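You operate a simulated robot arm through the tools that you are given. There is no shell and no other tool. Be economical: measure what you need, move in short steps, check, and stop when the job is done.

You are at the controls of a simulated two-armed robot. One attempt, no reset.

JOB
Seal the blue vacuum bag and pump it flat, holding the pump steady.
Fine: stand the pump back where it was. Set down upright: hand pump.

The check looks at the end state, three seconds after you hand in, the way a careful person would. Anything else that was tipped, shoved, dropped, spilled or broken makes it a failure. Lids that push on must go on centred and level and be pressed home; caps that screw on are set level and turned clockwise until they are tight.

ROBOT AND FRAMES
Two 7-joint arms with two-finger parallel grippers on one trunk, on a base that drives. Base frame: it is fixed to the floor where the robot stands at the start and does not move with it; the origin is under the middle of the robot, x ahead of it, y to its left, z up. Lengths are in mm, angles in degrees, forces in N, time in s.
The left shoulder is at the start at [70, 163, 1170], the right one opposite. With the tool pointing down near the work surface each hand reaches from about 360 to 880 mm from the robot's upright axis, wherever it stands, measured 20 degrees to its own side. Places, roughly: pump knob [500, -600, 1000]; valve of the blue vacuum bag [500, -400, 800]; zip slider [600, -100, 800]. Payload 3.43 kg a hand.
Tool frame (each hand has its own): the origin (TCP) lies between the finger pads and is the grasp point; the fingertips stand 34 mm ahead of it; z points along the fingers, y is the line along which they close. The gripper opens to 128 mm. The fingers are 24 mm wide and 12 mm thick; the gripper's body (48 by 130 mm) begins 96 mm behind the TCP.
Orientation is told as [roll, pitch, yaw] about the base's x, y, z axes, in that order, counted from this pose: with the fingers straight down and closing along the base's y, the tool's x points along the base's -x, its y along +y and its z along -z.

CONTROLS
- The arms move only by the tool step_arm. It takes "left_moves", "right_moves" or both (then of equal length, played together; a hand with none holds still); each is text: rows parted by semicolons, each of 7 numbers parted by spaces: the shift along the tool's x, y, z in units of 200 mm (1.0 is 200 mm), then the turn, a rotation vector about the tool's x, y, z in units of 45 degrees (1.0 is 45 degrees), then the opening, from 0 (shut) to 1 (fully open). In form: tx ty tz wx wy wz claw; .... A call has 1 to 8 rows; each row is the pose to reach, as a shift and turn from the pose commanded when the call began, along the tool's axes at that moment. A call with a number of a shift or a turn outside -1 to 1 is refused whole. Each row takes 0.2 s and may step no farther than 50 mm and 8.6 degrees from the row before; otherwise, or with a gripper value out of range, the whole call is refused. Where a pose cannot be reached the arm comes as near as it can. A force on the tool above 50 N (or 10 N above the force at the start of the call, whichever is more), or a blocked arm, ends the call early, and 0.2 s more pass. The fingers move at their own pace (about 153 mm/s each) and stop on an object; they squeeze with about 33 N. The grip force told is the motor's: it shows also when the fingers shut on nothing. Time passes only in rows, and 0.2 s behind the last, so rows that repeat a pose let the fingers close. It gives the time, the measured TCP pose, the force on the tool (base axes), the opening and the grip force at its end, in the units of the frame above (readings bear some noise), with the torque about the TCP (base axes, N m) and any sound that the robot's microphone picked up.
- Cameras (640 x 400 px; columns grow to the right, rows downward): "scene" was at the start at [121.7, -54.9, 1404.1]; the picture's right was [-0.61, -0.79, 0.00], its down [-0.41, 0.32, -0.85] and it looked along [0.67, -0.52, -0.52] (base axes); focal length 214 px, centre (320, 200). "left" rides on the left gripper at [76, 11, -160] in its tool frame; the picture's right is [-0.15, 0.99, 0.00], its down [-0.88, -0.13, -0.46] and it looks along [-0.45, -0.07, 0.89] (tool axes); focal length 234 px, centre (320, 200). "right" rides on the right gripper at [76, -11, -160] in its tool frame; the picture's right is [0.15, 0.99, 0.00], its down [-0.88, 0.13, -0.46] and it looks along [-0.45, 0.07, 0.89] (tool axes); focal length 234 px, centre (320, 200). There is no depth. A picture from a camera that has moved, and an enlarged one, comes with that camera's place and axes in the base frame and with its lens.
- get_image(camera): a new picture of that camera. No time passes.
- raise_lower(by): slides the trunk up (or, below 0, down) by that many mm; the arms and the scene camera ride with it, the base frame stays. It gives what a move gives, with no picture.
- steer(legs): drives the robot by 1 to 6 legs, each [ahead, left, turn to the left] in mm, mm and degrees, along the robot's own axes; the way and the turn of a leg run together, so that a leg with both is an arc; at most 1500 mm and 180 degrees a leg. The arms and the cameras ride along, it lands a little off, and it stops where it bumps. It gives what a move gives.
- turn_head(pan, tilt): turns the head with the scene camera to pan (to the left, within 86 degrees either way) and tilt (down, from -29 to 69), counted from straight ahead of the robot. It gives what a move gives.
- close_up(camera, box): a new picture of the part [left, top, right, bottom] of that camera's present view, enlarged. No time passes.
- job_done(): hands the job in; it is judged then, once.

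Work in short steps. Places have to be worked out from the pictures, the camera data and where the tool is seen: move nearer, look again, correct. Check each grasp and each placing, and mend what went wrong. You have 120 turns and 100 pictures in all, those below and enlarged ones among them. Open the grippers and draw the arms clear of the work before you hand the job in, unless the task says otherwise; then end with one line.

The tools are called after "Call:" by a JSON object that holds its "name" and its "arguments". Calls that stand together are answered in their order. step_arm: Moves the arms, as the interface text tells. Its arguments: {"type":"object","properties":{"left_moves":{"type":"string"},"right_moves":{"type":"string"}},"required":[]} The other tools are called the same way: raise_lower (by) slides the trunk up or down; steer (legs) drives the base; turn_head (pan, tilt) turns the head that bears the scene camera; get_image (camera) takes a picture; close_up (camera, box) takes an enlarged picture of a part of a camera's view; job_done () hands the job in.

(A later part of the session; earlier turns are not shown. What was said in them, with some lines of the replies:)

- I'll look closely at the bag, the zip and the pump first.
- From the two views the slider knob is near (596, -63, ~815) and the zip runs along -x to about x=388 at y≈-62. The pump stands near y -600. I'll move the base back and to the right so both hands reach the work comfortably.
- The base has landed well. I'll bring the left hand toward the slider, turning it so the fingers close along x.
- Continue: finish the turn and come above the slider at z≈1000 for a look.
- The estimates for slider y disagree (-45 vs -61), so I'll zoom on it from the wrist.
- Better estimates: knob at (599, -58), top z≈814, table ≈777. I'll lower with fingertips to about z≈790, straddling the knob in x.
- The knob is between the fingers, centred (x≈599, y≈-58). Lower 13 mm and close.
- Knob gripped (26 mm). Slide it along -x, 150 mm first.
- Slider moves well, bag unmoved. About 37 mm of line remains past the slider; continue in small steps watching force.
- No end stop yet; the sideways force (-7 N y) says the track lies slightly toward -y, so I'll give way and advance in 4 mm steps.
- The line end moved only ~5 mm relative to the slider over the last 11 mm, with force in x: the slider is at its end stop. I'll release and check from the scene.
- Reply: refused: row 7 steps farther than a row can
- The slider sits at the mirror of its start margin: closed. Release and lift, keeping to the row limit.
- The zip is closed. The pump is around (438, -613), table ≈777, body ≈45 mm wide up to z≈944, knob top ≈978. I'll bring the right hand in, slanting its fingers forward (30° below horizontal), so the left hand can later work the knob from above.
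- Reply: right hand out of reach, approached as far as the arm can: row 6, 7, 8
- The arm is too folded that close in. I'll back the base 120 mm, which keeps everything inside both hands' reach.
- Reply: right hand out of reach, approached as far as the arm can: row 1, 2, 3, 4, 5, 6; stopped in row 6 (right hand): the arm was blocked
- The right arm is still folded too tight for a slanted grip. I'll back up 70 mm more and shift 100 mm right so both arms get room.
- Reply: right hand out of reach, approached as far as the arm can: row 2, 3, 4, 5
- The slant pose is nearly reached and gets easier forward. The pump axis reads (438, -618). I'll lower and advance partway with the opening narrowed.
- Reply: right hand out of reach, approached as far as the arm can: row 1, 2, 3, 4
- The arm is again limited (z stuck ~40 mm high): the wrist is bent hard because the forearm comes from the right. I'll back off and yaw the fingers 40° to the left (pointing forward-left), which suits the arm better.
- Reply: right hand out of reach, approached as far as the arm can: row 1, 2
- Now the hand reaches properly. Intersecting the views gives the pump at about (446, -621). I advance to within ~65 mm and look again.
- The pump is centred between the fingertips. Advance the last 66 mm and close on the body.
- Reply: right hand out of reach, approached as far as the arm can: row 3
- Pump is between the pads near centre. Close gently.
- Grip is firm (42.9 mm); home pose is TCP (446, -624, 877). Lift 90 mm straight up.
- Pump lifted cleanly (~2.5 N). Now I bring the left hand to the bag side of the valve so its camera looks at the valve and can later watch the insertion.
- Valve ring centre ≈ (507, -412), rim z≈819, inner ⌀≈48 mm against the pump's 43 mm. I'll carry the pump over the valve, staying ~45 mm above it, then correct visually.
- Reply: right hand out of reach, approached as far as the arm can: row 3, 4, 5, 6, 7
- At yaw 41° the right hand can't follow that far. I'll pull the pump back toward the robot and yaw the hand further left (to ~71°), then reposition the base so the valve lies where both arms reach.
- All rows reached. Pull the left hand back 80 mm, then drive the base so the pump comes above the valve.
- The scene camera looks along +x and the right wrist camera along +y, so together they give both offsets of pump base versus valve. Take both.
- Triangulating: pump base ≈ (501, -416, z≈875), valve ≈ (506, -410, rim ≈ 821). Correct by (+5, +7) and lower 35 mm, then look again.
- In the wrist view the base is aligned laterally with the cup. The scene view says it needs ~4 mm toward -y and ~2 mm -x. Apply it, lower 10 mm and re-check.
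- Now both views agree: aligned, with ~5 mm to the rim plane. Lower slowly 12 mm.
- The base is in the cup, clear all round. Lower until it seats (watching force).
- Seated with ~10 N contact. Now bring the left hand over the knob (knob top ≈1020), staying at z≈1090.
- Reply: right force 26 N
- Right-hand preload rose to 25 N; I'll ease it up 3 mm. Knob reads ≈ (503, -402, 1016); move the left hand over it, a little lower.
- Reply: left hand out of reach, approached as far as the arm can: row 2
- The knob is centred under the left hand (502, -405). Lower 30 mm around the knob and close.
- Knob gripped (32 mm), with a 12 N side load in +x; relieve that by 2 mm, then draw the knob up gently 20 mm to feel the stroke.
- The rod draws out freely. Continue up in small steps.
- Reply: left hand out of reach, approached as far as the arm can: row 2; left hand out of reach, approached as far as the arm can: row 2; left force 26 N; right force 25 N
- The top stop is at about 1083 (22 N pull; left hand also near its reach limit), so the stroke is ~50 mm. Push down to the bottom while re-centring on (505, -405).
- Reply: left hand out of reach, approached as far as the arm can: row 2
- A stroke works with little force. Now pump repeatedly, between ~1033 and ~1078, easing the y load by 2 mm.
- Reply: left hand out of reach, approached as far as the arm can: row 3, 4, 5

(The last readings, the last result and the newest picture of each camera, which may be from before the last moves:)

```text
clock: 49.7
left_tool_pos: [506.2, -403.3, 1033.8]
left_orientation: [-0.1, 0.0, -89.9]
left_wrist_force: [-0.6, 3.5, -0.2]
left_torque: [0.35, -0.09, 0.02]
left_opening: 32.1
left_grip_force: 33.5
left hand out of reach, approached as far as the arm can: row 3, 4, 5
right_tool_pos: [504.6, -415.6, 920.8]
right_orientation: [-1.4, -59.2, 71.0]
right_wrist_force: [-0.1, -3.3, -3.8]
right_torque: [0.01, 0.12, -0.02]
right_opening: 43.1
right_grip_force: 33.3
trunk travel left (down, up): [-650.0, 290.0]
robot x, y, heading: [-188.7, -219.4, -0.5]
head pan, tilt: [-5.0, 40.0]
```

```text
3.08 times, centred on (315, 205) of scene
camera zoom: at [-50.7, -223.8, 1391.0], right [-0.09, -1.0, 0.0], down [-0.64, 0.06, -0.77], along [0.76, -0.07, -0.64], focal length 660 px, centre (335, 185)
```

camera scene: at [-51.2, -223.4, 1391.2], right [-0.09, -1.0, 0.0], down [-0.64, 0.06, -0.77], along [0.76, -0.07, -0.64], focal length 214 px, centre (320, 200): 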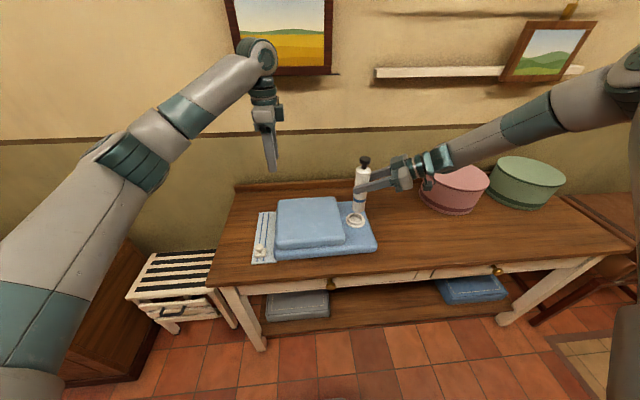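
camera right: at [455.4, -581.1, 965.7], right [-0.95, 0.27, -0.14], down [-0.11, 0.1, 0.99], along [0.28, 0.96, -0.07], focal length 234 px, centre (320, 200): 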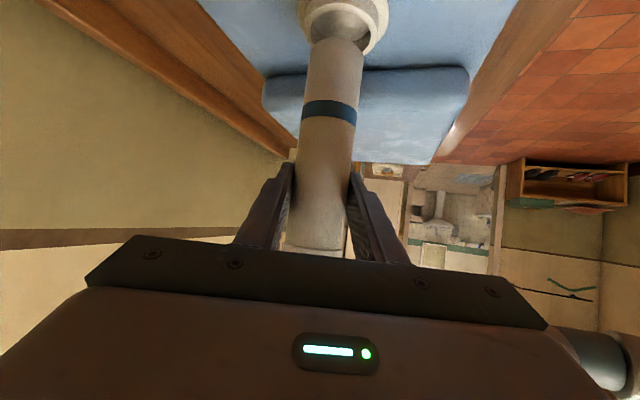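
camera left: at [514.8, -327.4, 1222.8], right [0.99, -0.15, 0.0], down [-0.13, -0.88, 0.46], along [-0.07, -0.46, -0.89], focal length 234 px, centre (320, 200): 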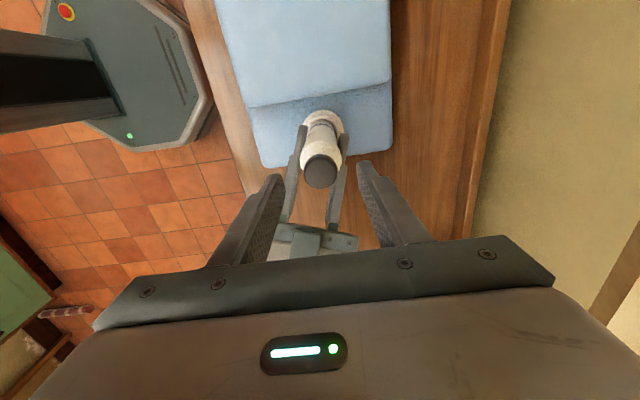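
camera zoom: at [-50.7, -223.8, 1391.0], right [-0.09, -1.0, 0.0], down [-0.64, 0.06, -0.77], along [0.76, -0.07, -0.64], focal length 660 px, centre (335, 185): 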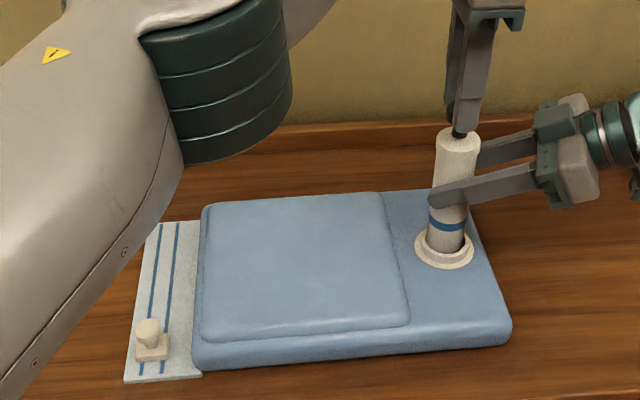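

The bag is visibly flattening. Another two strokes.

Call:
{"name": "step_arm", "arguments": {"left_moves": "0 0 -0.06 0 0 0 0.15; 0 0 -0.12 0 0 0 0.15; 0 0 -0.18 0 0 0 0.15; 0 0 -0.22 0 0 0 0.15; 0 0 -0.16 0 0 0 0.15; 0 0 -0.1 0 0 0 0.15; 0 0 -0.04 0 0 0 0.15; 0 0 0 0 0 0 0.15"}}

Call:
{"name": "step_arm", "arguments": {"left_moves": "0 0 -0.06 0 0 0 0.15; 0 0 -0.12 0 0 0 0.15; 0 0 -0.18 0 0 0 0.15; 0 0 -0.22 0 0 0 0.15; 0 0 -0.16 0 0 0 0.15; 0 0 -0.1 0 0 0 0.15; 0 0 -0.04 0 0 0 0.15; 0 0 0 0 0 0 0.15"}}

Call:
{"name": "close_up", "arguments": {"camera": "scene", "box": [230, 140, 400, 270]}}

```text
clock: 51.5
left_tool_pos: [505.8, -403.6, 1036.1]
left_orientation: [-0.1, 0.1, -90.1]
left_wrist_force: [-2.2, -1.6, 0.1]
left_torque: [-0.04, 0.02, 0.0]
left_opening: 32.2
left_grip_force: 32.9
left hand out of reach, approached as far as the arm can: row 3, 4
right_tool_pos: [504.7, -415.3, 921.5]
right_orientation: [-1.4, -59.0, 71.1]
right_wrist_force: [2.1, 2.2, -2.7]
right_torque: [-0.26, 0.23, -0.02]
right_opening: 43.1
right_grip_force: 33.1
trunk travel left (down, up): [-650.0, 290.0]
robot x, y, heading: [-183.4, -218.3, -0.2]
head pan, tilt: [-5.0, 40.0]
```

```text
clock: 53.3
left_tool_pos: [507.1, -404.2, 1035.0]
left_orientation: [0.0, 0.0, -90.1]
left_wrist_force: [0.9, -2.9, -0.1]
left_torque: [0.06, -0.07, 0.04]
left_opening: 32.1
left_grip_force: 33.1
left hand out of reach, approached as far as the arm can: row 3, 4
right_tool_pos: [504.0, -415.3, 920.8]
right_orientation: [-1.2, -59.2, 70.9]
right_wrist_force: [-0.8, 2.8, -2.8]
right_torque: [-0.31, 0.02, -0.01]
right_opening: 43.0
right_grip_force: 33.3
trunk travel left (down, up): [-650.0, 290.0]
robot x, y, heading: [-187.0, -213.9, -0.2]
head pan, tilt: [-5.0, 40.0]
```

```text
3.08 times, centred on (315, 205) of scene
camera zoom: at [-50.8, -223.9, 1391.1], right [-0.09, -1.0, 0.0], down [-0.64, 0.06, -0.77], along [0.76, -0.07, -0.64], focal length 660 px, centre (335, 185)
```

zoom: 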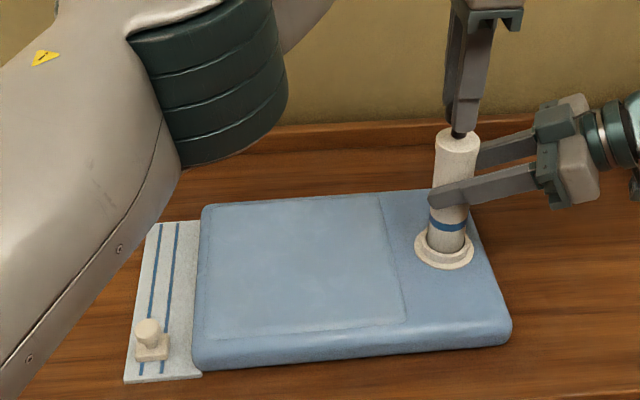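

Nearly flush with the base now. Two more strokes and compare.

Call:
{"name": "step_arm", "arguments": {"left_moves": "0 0 -0.06 0 0 0 0.15; 0 0 -0.12 0 0 0 0.15; 0 0 -0.18 0 0 0 0.15; 0 0 -0.22 0 0 0 0.15; 0 0 -0.16 0 0 0 0.15; 0 0 -0.1 0 0 0 0.15; 0 0 -0.04 0 0 0 0.15; 0 0 0.005 0 0 0 0.15"}}

Call:
{"name": "step_arm", "arguments": {"left_moves": "0 0 -0.06 0 0 0 0.15; 0 0 -0.12 0 0 0 0.15; 0 0 -0.18 0 0 0 0.15; 0 0 -0.22 0 0 0 0.15; 0 0 -0.16 0 0 0 0.15; 0 0 -0.1 0 0 0 0.15; 0 0 -0.04 0 0 0 0.15; 0 0 0.005 0 0 0 0.15"}}

Call:
{"name": "close_up", "arguments": {"camera": "scene", "box": [230, 140, 400, 270]}}

```text
clock: 55.1
left_tool_pos: [508.2, -401.7, 1033.6]
left_orientation: [0.0, 0.1, -90.0]
left_wrist_force: [-2.5, 5.4, 0.9]
left_torque: [0.48, 0.03, -0.01]
left_opening: 32.1
left_grip_force: 32.8
left hand out of reach, approached as far as the arm can: row 3, 4, 5
right_tool_pos: [503.8, -415.2, 920.7]
right_orientation: [-1.4, -59.2, 71.0]
right_wrist_force: [1.8, -4.2, -3.9]
right_torque: [0.04, 0.16, -0.01]
right_opening: 43.0
right_grip_force: 32.7
trunk travel left (down, up): [-650.0, 290.0]
robot x, y, heading: [-187.6, -217.6, -0.3]
head pan, tilt: [-5.0, 40.0]
```

```text
clock: 56.9
left_tool_pos: [505.9, -404.5, 1033.8]
left_orientation: [-0.1, 0.1, -89.9]
left_wrist_force: [3.9, 14.6, 3.4]
left_torque: [1.02, -0.09, -0.06]
left_opening: 32.0
left_grip_force: 33.1
left hand out of reach, approached as far as the arm can: row 3, 4
right_tool_pos: [503.8, -416.0, 919.1]
right_orientation: [-1.3, -59.2, 70.9]
right_wrist_force: [-2.9, -14.3, -5.4]
right_torque: [0.54, -0.24, 0.02]
right_opening: 43.0
right_grip_force: 33.4
trunk travel left (down, up): [-650.0, 290.0]
robot x, y, heading: [-184.1, -217.0, -0.4]
head pan, tilt: [-5.0, 40.0]
```

```text
3.08 times, centred on (315, 205) of scene
camera zoom: at [-50.9, -223.8, 1391.1], right [-0.09, -1.0, 0.0], down [-0.64, 0.06, -0.77], along [0.76, -0.07, -0.64], focal length 660 px, centre (335, 185)
```

zoom: 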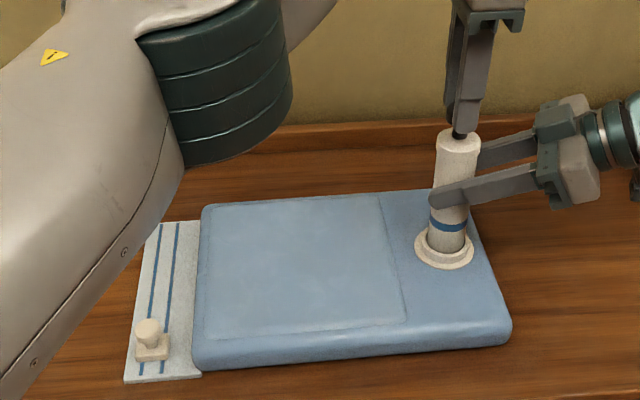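

Appears flush and unchanged. One more full stroke for certainty (easing the 15 N y load), then zoom.

Call:
{"name": "step_arm", "arguments": {"left_moves": "0.01 0 -0.06 0 0 0 0.15; 0.01 0 -0.12 0 0 0 0.15; 0.01 0 -0.18 0 0 0 0.15; 0.01 0 -0.22 0 0 0 0.15; 0.01 0 -0.16 0 0 0 0.15; 0.01 0 -0.1 0 0 0 0.15; 0.01 0 -0.04 0 0 0 0.15; 0.01 0 0 0 0 0 0.15"}}

Call:
{"name": "close_up", "arguments": {"camera": "scene", "box": [270, 185, 370, 245]}}

```text
clock: 58.7
left_tool_pos: [505.4, -403.1, 1032.4]
left_orientation: [0.1, -0.1, -90.2]
left_wrist_force: [-1.1, -6.6, 8.9]
left_torque: [-0.66, 0.18, -0.08]
left_opening: 31.7
left_grip_force: 32.9
left hand out of reach, approached as far as the arm can: row 4
right_tool_pos: [504.5, -414.3, 919.3]
right_orientation: [-1.3, -59.2, 70.9]
right_wrist_force: [0.5, 6.6, -11.3]
right_torque: [-0.21, -0.08, 0.03]
right_opening: 42.9
right_grip_force: 32.9
trunk travel left (down, up): [-650.0, 290.0]
robot x, y, heading: [-186.9, -214.1, 0.0]
head pan, tilt: [-5.0, 40.0]
```

```text
6.40 times, centred on (320, 215) of scene
camera zoom: at [-51.0, -224.2, 1391.1], right [-0.09, -1.0, 0.0], down [-0.64, 0.06, -0.77], along [0.76, -0.07, -0.64], focal length 1373 px, centre (320, 104)
```

zoom: 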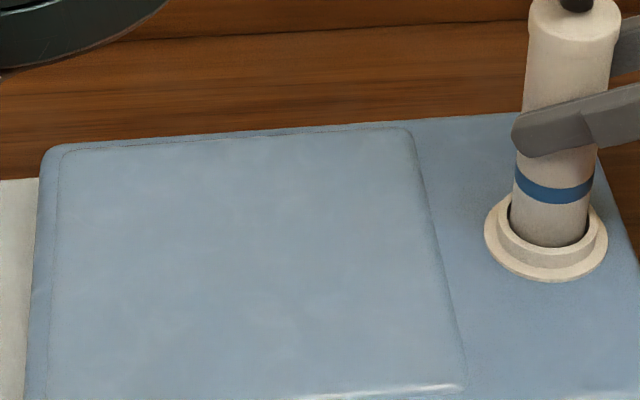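

The bag is flat. Release the knob and lift the left hand clear.

Call:
{"name": "step_arm", "arguments": {"left_moves": "0 0 0 0 0 0 0.3; 0 0 0 0 0 0 0.5; 0 0 -0.1 0 0 0 0.5; 0.03 0 -0.25 0 0 0 0.5; 0.2 0 -0.35 0 0 0 0.5; 0.4 0 -0.4 0 0 0 0.5; 0.6 -0.1 -0.4 0 0 0 0.5; 0.8 -0.2 -0.4 0 0 0 0.5"}}

Call:
{"name": "get_image", "arguments": {"camera": "scene"}}

```text
clock: 60.5
left_tool_pos: [465.9, -240.0, 1111.8]
left_orientation: [0.0, -0.1, -90.1]
left_wrist_force: [-0.1, 0.3, 0.0]
left_torque: [-0.04, -0.02, -0.02]
left_opening: 64.0
left_grip_force: 0.0
right_tool_pos: [502.8, -413.1, 921.8]
right_orientation: [-1.3, -59.1, 71.1]
right_wrist_force: [0.1, 0.1, -2.9]
right_torque: [-0.05, -0.02, -0.03]
right_opening: 42.9
right_grip_force: 33.4
trunk travel left (down, up): [-650.0, 290.0]
robot x, y, heading: [-187.1, -211.8, -0.5]
head pan, tilt: [-5.0, 40.0]
```

```text
27 pictures are left
camera scene: at [-51.7, -221.1, 1391.2], right [-0.09, -1.0, 0.0], down [-0.64, 0.06, -0.77], along [0.76, -0.07, -0.64], focal length 214 px, centre (320, 200)
```

scene: 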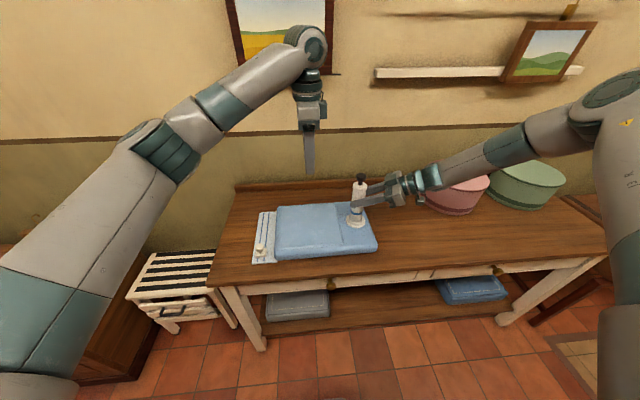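

Lift the pump straight up out of the valve, 70 mm.

Call:
{"name": "step_arm", "arguments": {"right_moves": "-0.03 0 -0.018 0 0 0 0.15; -0.07 0 -0.042 0 0 0 0.15; -0.11 0 -0.066 0 0 0 0.15; -0.17 0 -0.101 0 0 0 0.15; -0.24 0 -0.143 0 0 0 0.15; -0.3 0 -0.179 0 0 0 0.15"}}

Call:
{"name": "close_up", "arguments": {"camera": "scene", "box": [300, 130, 420, 250]}}

```text
clock: 61.9
left_tool_pos: [466.9, -240.9, 1112.1]
left_orientation: [-0.1, 0.0, -90.1]
left_wrist_force: [-0.6, -0.3, 0.0]
left_torque: [-0.03, 0.0, -0.01]
left_opening: 63.9
left_grip_force: 0.1
right_tool_pos: [502.9, -413.9, 991.9]
right_orientation: [-1.2, -59.1, 70.9]
right_wrist_force: [-0.7, -0.3, -2.4]
right_torque: [-0.03, 0.0, -0.01]
right_opening: 43.3
right_grip_force: 33.2
trunk travel left (down, up): [-650.0, 290.0]
robot x, y, heading: [-186.1, -218.4, 0.0]
head pan, tilt: [-5.0, 40.0]
```

```text
3.33 times, centred on (360, 190) of scene
camera zoom: at [-51.6, -223.7, 1391.1], right [-0.09, -1.0, 0.0], down [-0.64, 0.06, -0.77], along [0.76, -0.07, -0.64], focal length 715 px, centre (187, 233)
```

zoom: 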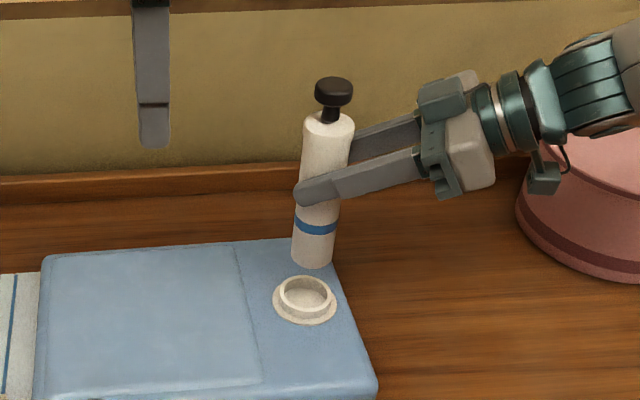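

Pump is free and the valve stays in place. Drive the base back and to the right by (-57, -210) so the pump goes over its original spot.

Call:
{"name": "steer", "arguments": {"legs": [[-57, 0, 0], [0, -210, 0]]}}

Call:
{"name": "get_image", "arguments": {"camera": "scene"}}

Call:
{"name": "get_image", "arguments": {"camera": "right"}}

```text
clock: 64.1
left_tool_pos: [409.4, -449.9, 1111.7]
left_orientation: [0.0, -0.1, -89.8]
left_wrist_force: [0.4, -0.6, -0.7]
left_torque: [0.01, -0.01, 0.01]
left_opening: 64.3
left_grip_force: 0.0
right_tool_pos: [447.0, -622.4, 992.4]
right_orientation: [-1.3, -59.4, 71.2]
right_wrist_force: [0.0, 0.7, -2.2]
right_torque: [-0.01, -0.02, 0.0]
right_opening: 42.9
right_grip_force: 32.7
trunk travel left (down, up): [-650.0, 290.0]
robot x, y, heading: [-244.1, -424.1, 0.3]
head pan, tilt: [-5.0, 40.0]
```

```text
25 pictures are left
camera scene: at [-108.3, -433.1, 1391.2], right [-0.09, -1.0, 0.0], down [-0.64, 0.06, -0.77], along [0.76, -0.07, -0.64], focal length 214 px, centre (320, 200)
```

scene: 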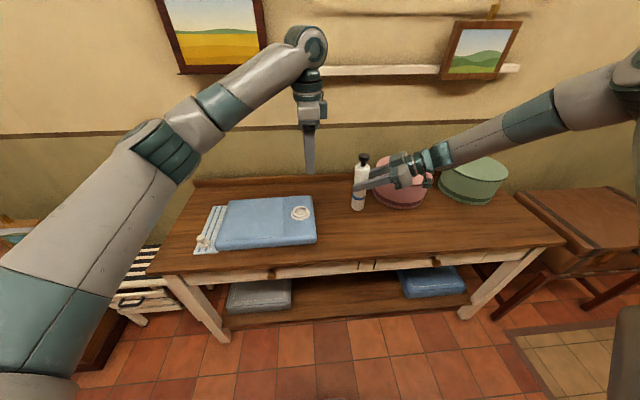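

```text
24 pictures are left
camera right: at [396.4, -792.0, 1009.4], right [-0.95, 0.26, -0.14], down [-0.11, 0.1, 0.99], along [0.28, 0.96, -0.07], focal length 234 px, centre (320, 200)
```

right: 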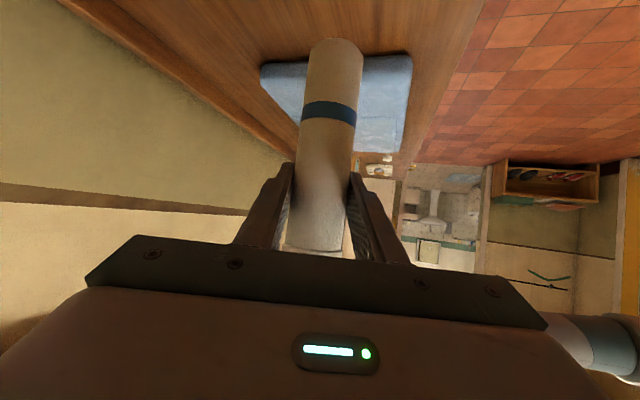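

Over the original spot (447, -622). Lower 95 mm, then creep to contact.

Call:
{"name": "step_arm", "arguments": {"right_moves": "0.1 0 0.06 0 0 0 0.15; 0.2 0 0.119 0 0 0 0.15; 0.3 0 0.179 0 0 0 0.15; 0.37 0 0.22 0 0 0 0.15; 0.408 0 0.243 0 0 0 0.15"}}

Call:
{"name": "close_up", "arguments": {"camera": "right", "box": [270, 0, 430, 110]}}

Call:
{"name": "close_up", "arguments": {"camera": "scene", "box": [310, 140, 430, 240]}}

```text
clock: 65.3
left_tool_pos: [409.8, -450.3, 1110.8]
left_orientation: [0.0, -0.1, -89.8]
left_wrist_force: [0.3, -0.1, 1.3]
left_torque: [0.04, 0.01, 0.01]
left_opening: 63.9
left_grip_force: 0.0
right_tool_pos: [441.7, -624.3, 904.1]
right_orientation: [-1.3, -59.2, 71.3]
right_wrist_force: [-0.5, 0.8, -2.9]
right_torque: [-0.03, -0.01, -0.02]
right_opening: 43.1
right_grip_force: 33.0
right hand out of reach, approached as far as the arm can: row 4, 5
trunk travel left (down, up): [-650.0, 290.0]
robot x, y, heading: [-243.0, -428.3, -0.0]
head pan, tilt: [-5.0, 40.0]
```

```text
3.64 times, centred on (350, 55) of right
camera zoom: at [391.1, -794.9, 920.8], right [-0.95, 0.27, -0.14], down [-0.11, 0.1, 0.99], along [0.28, 0.96, -0.07], focal length 852 px, centre (211, 727)
```

zoom: 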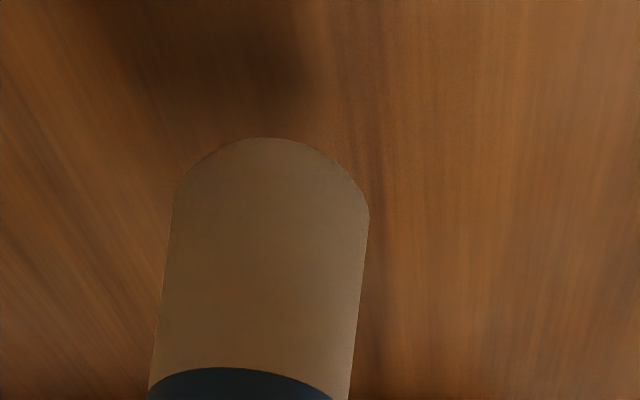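

```text
4.00 times, centred on (370, 190) of scene
camera zoom: at [-108.2, -434.1, 1391.1], right [-0.09, -1.0, 0.0], down [-0.64, 0.06, -0.77], along [0.76, -0.07, -0.64], focal length 858 px, centre (120, 240)
```

zoom: 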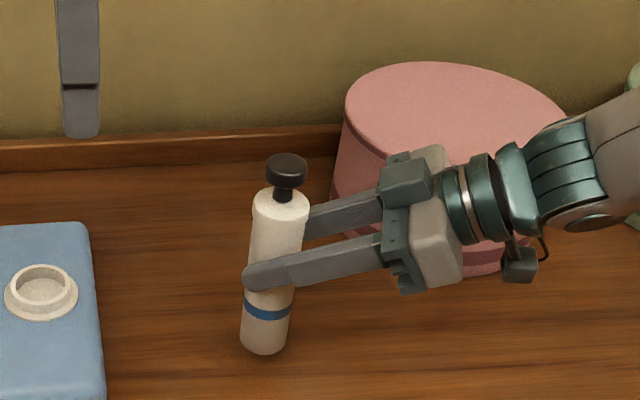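

The arm is at its limit at z≈904 but the trunk can lower it. ~27 mm remain; lower the trunk 20 mm and then creep.

Call:
{"name": "raise_lower", "arguments": {"by": -20}}

Call:
{"name": "close_up", "arguments": {"camera": "scene", "box": [310, 140, 430, 240]}}

```text
clock: 65.9
left_tool_pos: [410.2, -450.1, 1092.9]
left_orientation: [-0.1, 0.1, -89.9]
left_wrist_force: [-0.4, 0.0, 0.0]
left_torque: [0.02, -0.02, -0.01]
left_opening: 64.1
left_grip_force: 0.2
right_tool_pos: [441.7, -623.7, 882.9]
right_orientation: [-1.3, -59.2, 71.3]
right_wrist_force: [-0.5, -0.3, -2.5]
right_torque: [-0.03, 0.0, 0.0]
right_opening: 43.0
right_grip_force: 32.7
trunk travel left (down, up): [-630.0, 310.0]
robot x, y, heading: [-239.2, -428.5, 0.2]
head pan, tilt: [-5.0, 40.0]
```

```text
4.00 times, centred on (370, 190) of scene
camera zoom: at [-108.1, -433.2, 1371.1], right [-0.09, -1.0, 0.0], down [-0.64, 0.06, -0.77], along [0.76, -0.07, -0.64], focal length 858 px, centre (120, 240)
```

zoom: 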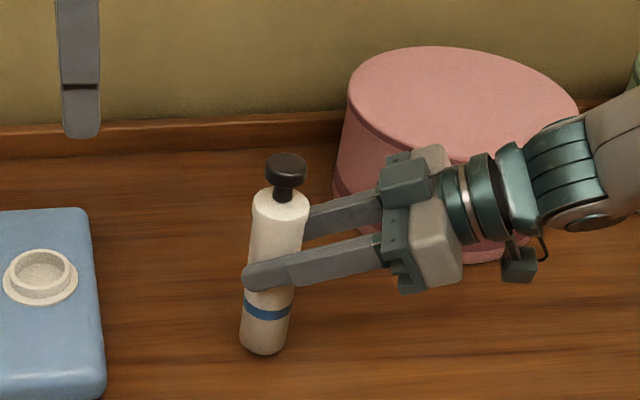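

Still free. Creep down 4 mm, then 2 mm, reading the force.

Call:
{"name": "raise_lower", "arguments": {"by": -4}}

Call:
{"name": "raise_lower", "arguments": {"by": -2}}

```text
clock: 66.5
left_tool_pos: [410.6, -449.1, 1087.4]
left_orientation: [-0.1, 0.1, -89.9]
left_wrist_force: [0.5, 0.3, 0.4]
left_torque: [-0.02, -0.02, 0.01]
left_opening: 64.2
left_grip_force: 0.2
right_tool_pos: [441.6, -624.5, 880.6]
right_orientation: [-1.2, -59.1, 71.4]
right_wrist_force: [-0.4, 0.8, -3.5]
right_torque: [0.0, 0.01, -0.02]
right_opening: 43.0
right_grip_force: 33.1
trunk travel left (down, up): [-626.0, 314.0]
robot x, y, heading: [-244.5, -424.0, -0.3]
head pan, tilt: [-5.0, 40.0]
```

```text
clock: 67.0
left_tool_pos: [410.4, -449.8, 1085.2]
left_orientation: [0.0, 0.1, -89.9]
left_wrist_force: [-0.5, -0.3, 0.3]
left_torque: [0.02, 0.0, 0.04]
left_opening: 64.1
left_grip_force: 0.0
right_tool_pos: [442.5, -623.9, 877.3]
right_orientation: [-1.3, -59.1, 71.3]
right_wrist_force: [-0.1, -0.1, -3.1]
right_torque: [-0.04, 0.0, 0.02]
right_opening: 43.2
right_grip_force: 32.8
trunk travel left (down, up): [-624.0, 316.0]
robot x, y, heading: [-246.6, -424.8, 0.3]
head pan, tilt: [-5.0, 40.0]
```

Not yet in contact; continue 2 mm at a time.

Call:
{"name": "raise_lower", "arguments": {"by": -2}}

Call:
{"name": "close_up", "arguments": {"camera": "right", "box": [270, 0, 430, 110]}}

```text
clock: 67.5
left_tool_pos: [410.4, -449.5, 1084.5]
left_orientation: [0.0, -0.1, -89.9]
left_wrist_force: [0.9, 0.0, -0.6]
left_torque: [0.01, 0.02, 0.03]
left_opening: 63.9
left_grip_force: 0.1
right_tool_pos: [442.5, -623.8, 875.7]
right_orientation: [-1.3, -59.2, 71.2]
right_wrist_force: [-0.4, -0.2, -0.7]
right_torque: [-0.03, -0.01, 0.0]
right_opening: 42.9
right_grip_force: 32.9
trunk travel left (down, up): [-622.0, 318.0]
robot x, y, heading: [-243.1, -425.7, -0.0]
head pan, tilt: [-5.0, 40.0]
```

```text
3.64 times, centred on (350, 55) of right
camera zoom: at [391.4, -794.1, 893.3], right [-0.95, 0.27, -0.14], down [-0.11, 0.1, 0.99], along [0.28, 0.96, -0.07], focal length 852 px, centre (211, 727)
```

zoom: 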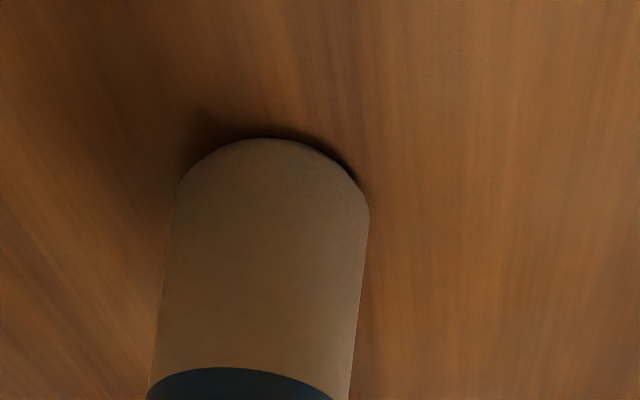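

Weight is coming off (-0.7 N): contact is beginning. One more 1 mm, then open.

Call:
{"name": "raise_lower", "arguments": {"by": -1}}

```text
clock: 68.0
left_tool_pos: [408.8, -449.5, 1083.1]
left_orientation: [0.1, 0.0, -90.0]
left_wrist_force: [0.5, -0.3, 0.4]
left_torque: [0.0, 0.03, -0.02]
left_opening: 63.7
left_grip_force: 0.0
right_tool_pos: [441.8, -622.4, 875.0]
right_orientation: [-1.4, -59.3, 71.4]
right_wrist_force: [0.8, -1.8, 5.2]
right_torque: [-0.04, 0.01, 0.03]
right_opening: 42.9
right_grip_force: 32.9
trunk travel left (down, up): [-621.0, 319.0]
robot x, y, heading: [-240.1, -426.8, 0.0]
head pan, tilt: [-5.0, 40.0]
```

The pump stands on the table (+5 N). Open to ~80 mm without moving.

Call:
{"name": "step_arm", "arguments": {"right_moves": "0 0 0 0 0 0 0.4; 0 0 0 0 0 0 0.5; 0 0 0 0 0 0 0.62; 0 0 0 0 0 0 0.62"}}

Call:
{"name": "close_up", "arguments": {"camera": "right", "box": [160, 0, 480, 260]}}

Call:
{"name": "close_up", "arguments": {"camera": "scene", "box": [310, 140, 430, 240]}}

```text
clock: 69.0
left_tool_pos: [409.2, -449.3, 1081.5]
left_orientation: [0.0, 0.0, -90.0]
left_wrist_force: [1.0, 0.8, 0.0]
left_torque: [-0.01, 0.0, -0.03]
left_opening: 64.1
left_grip_force: 0.1
right_tool_pos: [440.9, -624.1, 876.4]
right_orientation: [-1.3, -59.1, 71.3]
right_wrist_force: [0.1, -0.3, 0.2]
right_torque: [-0.01, 0.01, 0.02]
right_opening: 79.2
right_grip_force: 0.0
trunk travel left (down, up): [-621.0, 319.0]
robot x, y, heading: [-243.9, -425.0, 0.4]
head pan, tilt: [-5.0, 40.0]
```

```text
1.54 times, centred on (320, 130) of right
camera zoom: at [391.2, -794.0, 892.3], right [-0.95, 0.27, -0.14], down [-0.11, 0.1, 0.99], along [0.28, 0.96, -0.07], focal length 360 px, centre (320, 308)
```

zoom: 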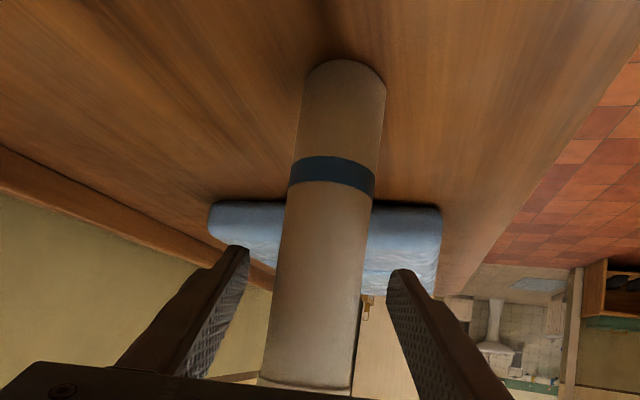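

```text
4.00 times, centred on (370, 190) of scene
camera zoom: at [-108.2, -433.2, 1362.1], right [-0.09, -1.0, 0.0], down [-0.64, 0.06, -0.77], along [0.76, -0.07, -0.64], focal length 858 px, centre (120, 240)
```

zoom: 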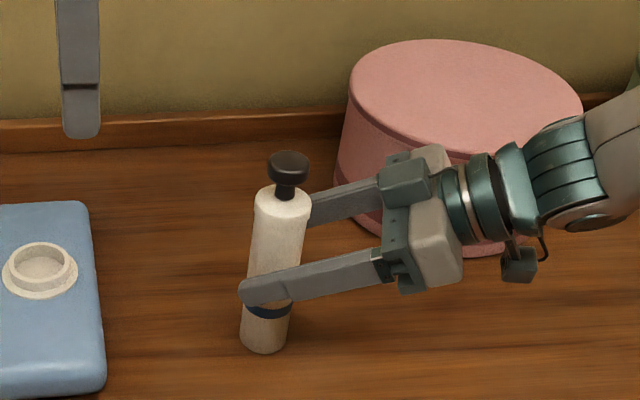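

Pump stands free between the open fingers. Back the right hand straight out along its fingers.

Call:
{"name": "step_arm", "arguments": {"right_moves": "0 0 -0.1 0 0 0 0.62; 0 0 -0.2 0 0 0 0.62; 0 0 -0.3 0 0 0 0.62"}}

Call:
{"name": "close_up", "arguments": {"camera": "right", "box": [160, 0, 480, 260]}}

```text
clock: 69.8
left_tool_pos: [409.3, -449.3, 1083.7]
left_orientation: [0.0, 0.0, -89.8]
left_wrist_force: [-0.8, -0.2, -0.3]
left_torque: [0.03, 0.01, 0.01]
left_opening: 64.1
left_grip_force: 0.0
right_tool_pos: [423.8, -672.7, 905.6]
right_orientation: [-1.3, -59.3, 71.3]
right_wrist_force: [-0.7, -0.7, -0.6]
right_torque: [0.02, 0.0, -0.02]
right_opening: 79.5
right_grip_force: 0.1
trunk travel left (down, up): [-621.0, 319.0]
robot x, y, heading: [-245.9, -425.0, 0.4]
head pan, tilt: [-5.0, 40.0]
```

```text
1.54 times, centred on (320, 130) of right
camera zoom: at [372.4, -843.7, 923.3], right [-0.95, 0.26, -0.14], down [-0.11, 0.1, 0.99], along [0.28, 0.96, -0.07], focal length 360 px, centre (320, 308)
```

zoom: 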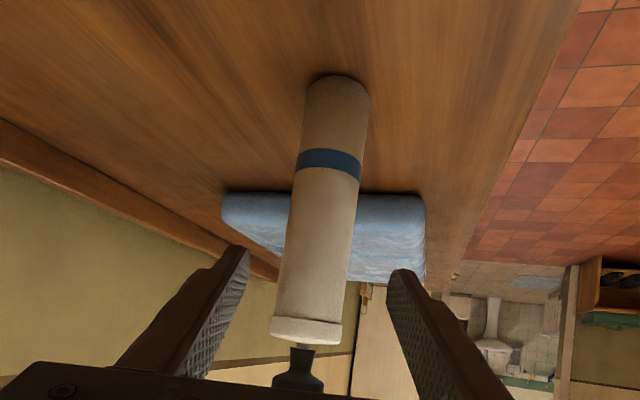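

Clear so far; continue back and up.

Call:
{"name": "step_arm", "arguments": {"right_moves": "0 0 -0.15 0 0 0 0.62; 0 0 -0.3 0 0 0 0.62; -0.1 0 -0.42 0 0 0 0.62; -0.3 0 -0.5 0 0 0 0.62; -0.5 0 -0.55 0 0 0 0.62"}}

Call:
{"name": "steer", "arguments": {"legs": [[-150, 0, 0]]}}

Call:
{"name": "get_image", "arguments": {"camera": "scene"}}

Call:
{"name": "close_up", "arguments": {"camera": "scene", "box": [180, 130, 460, 280]}}

```text
clock: 71.0
left_tool_pos: [408.8, -447.4, 1083.2]
left_orientation: [0.0, -0.1, -89.8]
left_wrist_force: [0.2, 0.2, -0.7]
left_torque: [-0.01, -0.01, -0.01]
left_opening: 64.1
left_grip_force: 0.1
right_tool_pos: [407.3, -711.7, 1047.5]
right_orientation: [-1.3, -59.2, 71.3]
right_wrist_force: [0.1, 0.6, -0.6]
right_torque: [-0.02, 0.02, -0.03]
right_opening: 79.2
right_grip_force: 0.1
trunk travel left (down, up): [-621.0, 319.0]
robot x, y, heading: [-242.4, -427.1, -0.1]
head pan, tilt: [-5.0, 40.0]
```

```text
clock: 72.4
left_tool_pos: [255.5, -449.0, 1083.2]
left_orientation: [-0.1, 0.2, -89.8]
left_wrist_force: [0.0, -0.1, -0.1]
left_torque: [0.0, -0.03, -0.03]
left_opening: 64.1
left_grip_force: 0.1
right_tool_pos: [253.8, -714.0, 1047.4]
right_orientation: [-1.3, -59.2, 71.3]
right_wrist_force: [0.2, -0.3, 0.3]
right_torque: [0.06, 0.03, -0.02]
right_opening: 79.2
right_grip_force: 0.0
trunk travel left (down, up): [-621.0, 319.0]
robot x, y, heading: [-398.9, -426.5, -0.0]
head pan, tilt: [-5.0, 40.0]
```

```text
16 pictures are left
camera scene: at [-262.5, -433.5, 1362.0], right [-0.08, -1.0, 0.0], down [-0.64, 0.05, -0.77], along [0.76, -0.06, -0.64], focal length 214 px, centre (320, 200)
```

scene: 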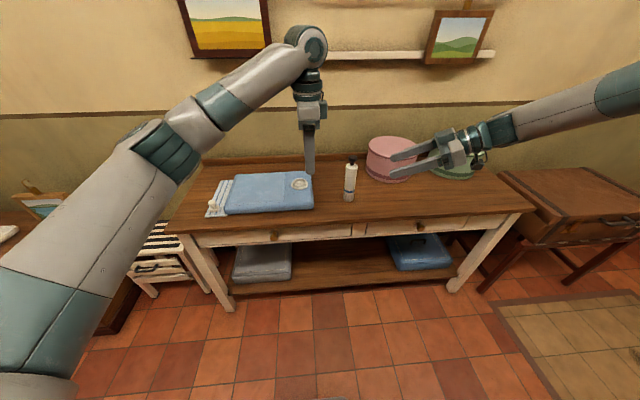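

```text
2.29 times, centred on (320, 205) of scene
camera zoom: at [-262.5, -433.5, 1362.0], right [-0.08, -1.0, 0.0], down [-0.64, 0.05, -0.77], along [0.76, -0.06, -0.64], focal length 490 px, centre (320, 189)
```

zoom: 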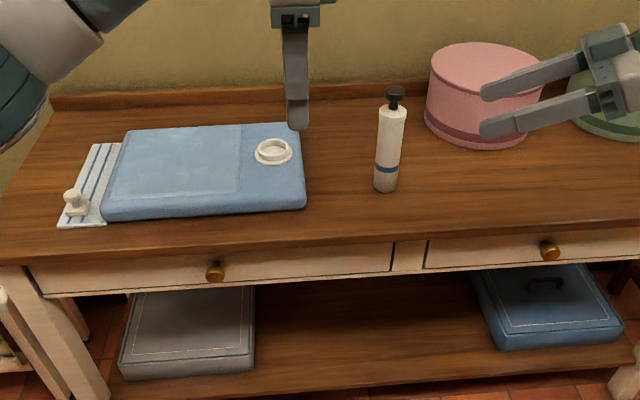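

The bag is sealed and still flat, the pump stands upright on its spot, nothing else has moved, and both hands are open and clear. Handing in.

Call:
{"name": "job_done", "arguments": {}}

```text
The job is handed in.
```

The blue bag is sealed and pumped flat, and the hand pump stands upright within about 5 mm of where it was. Sliding the zip home shifted the bag about 6 mm toward the robot.
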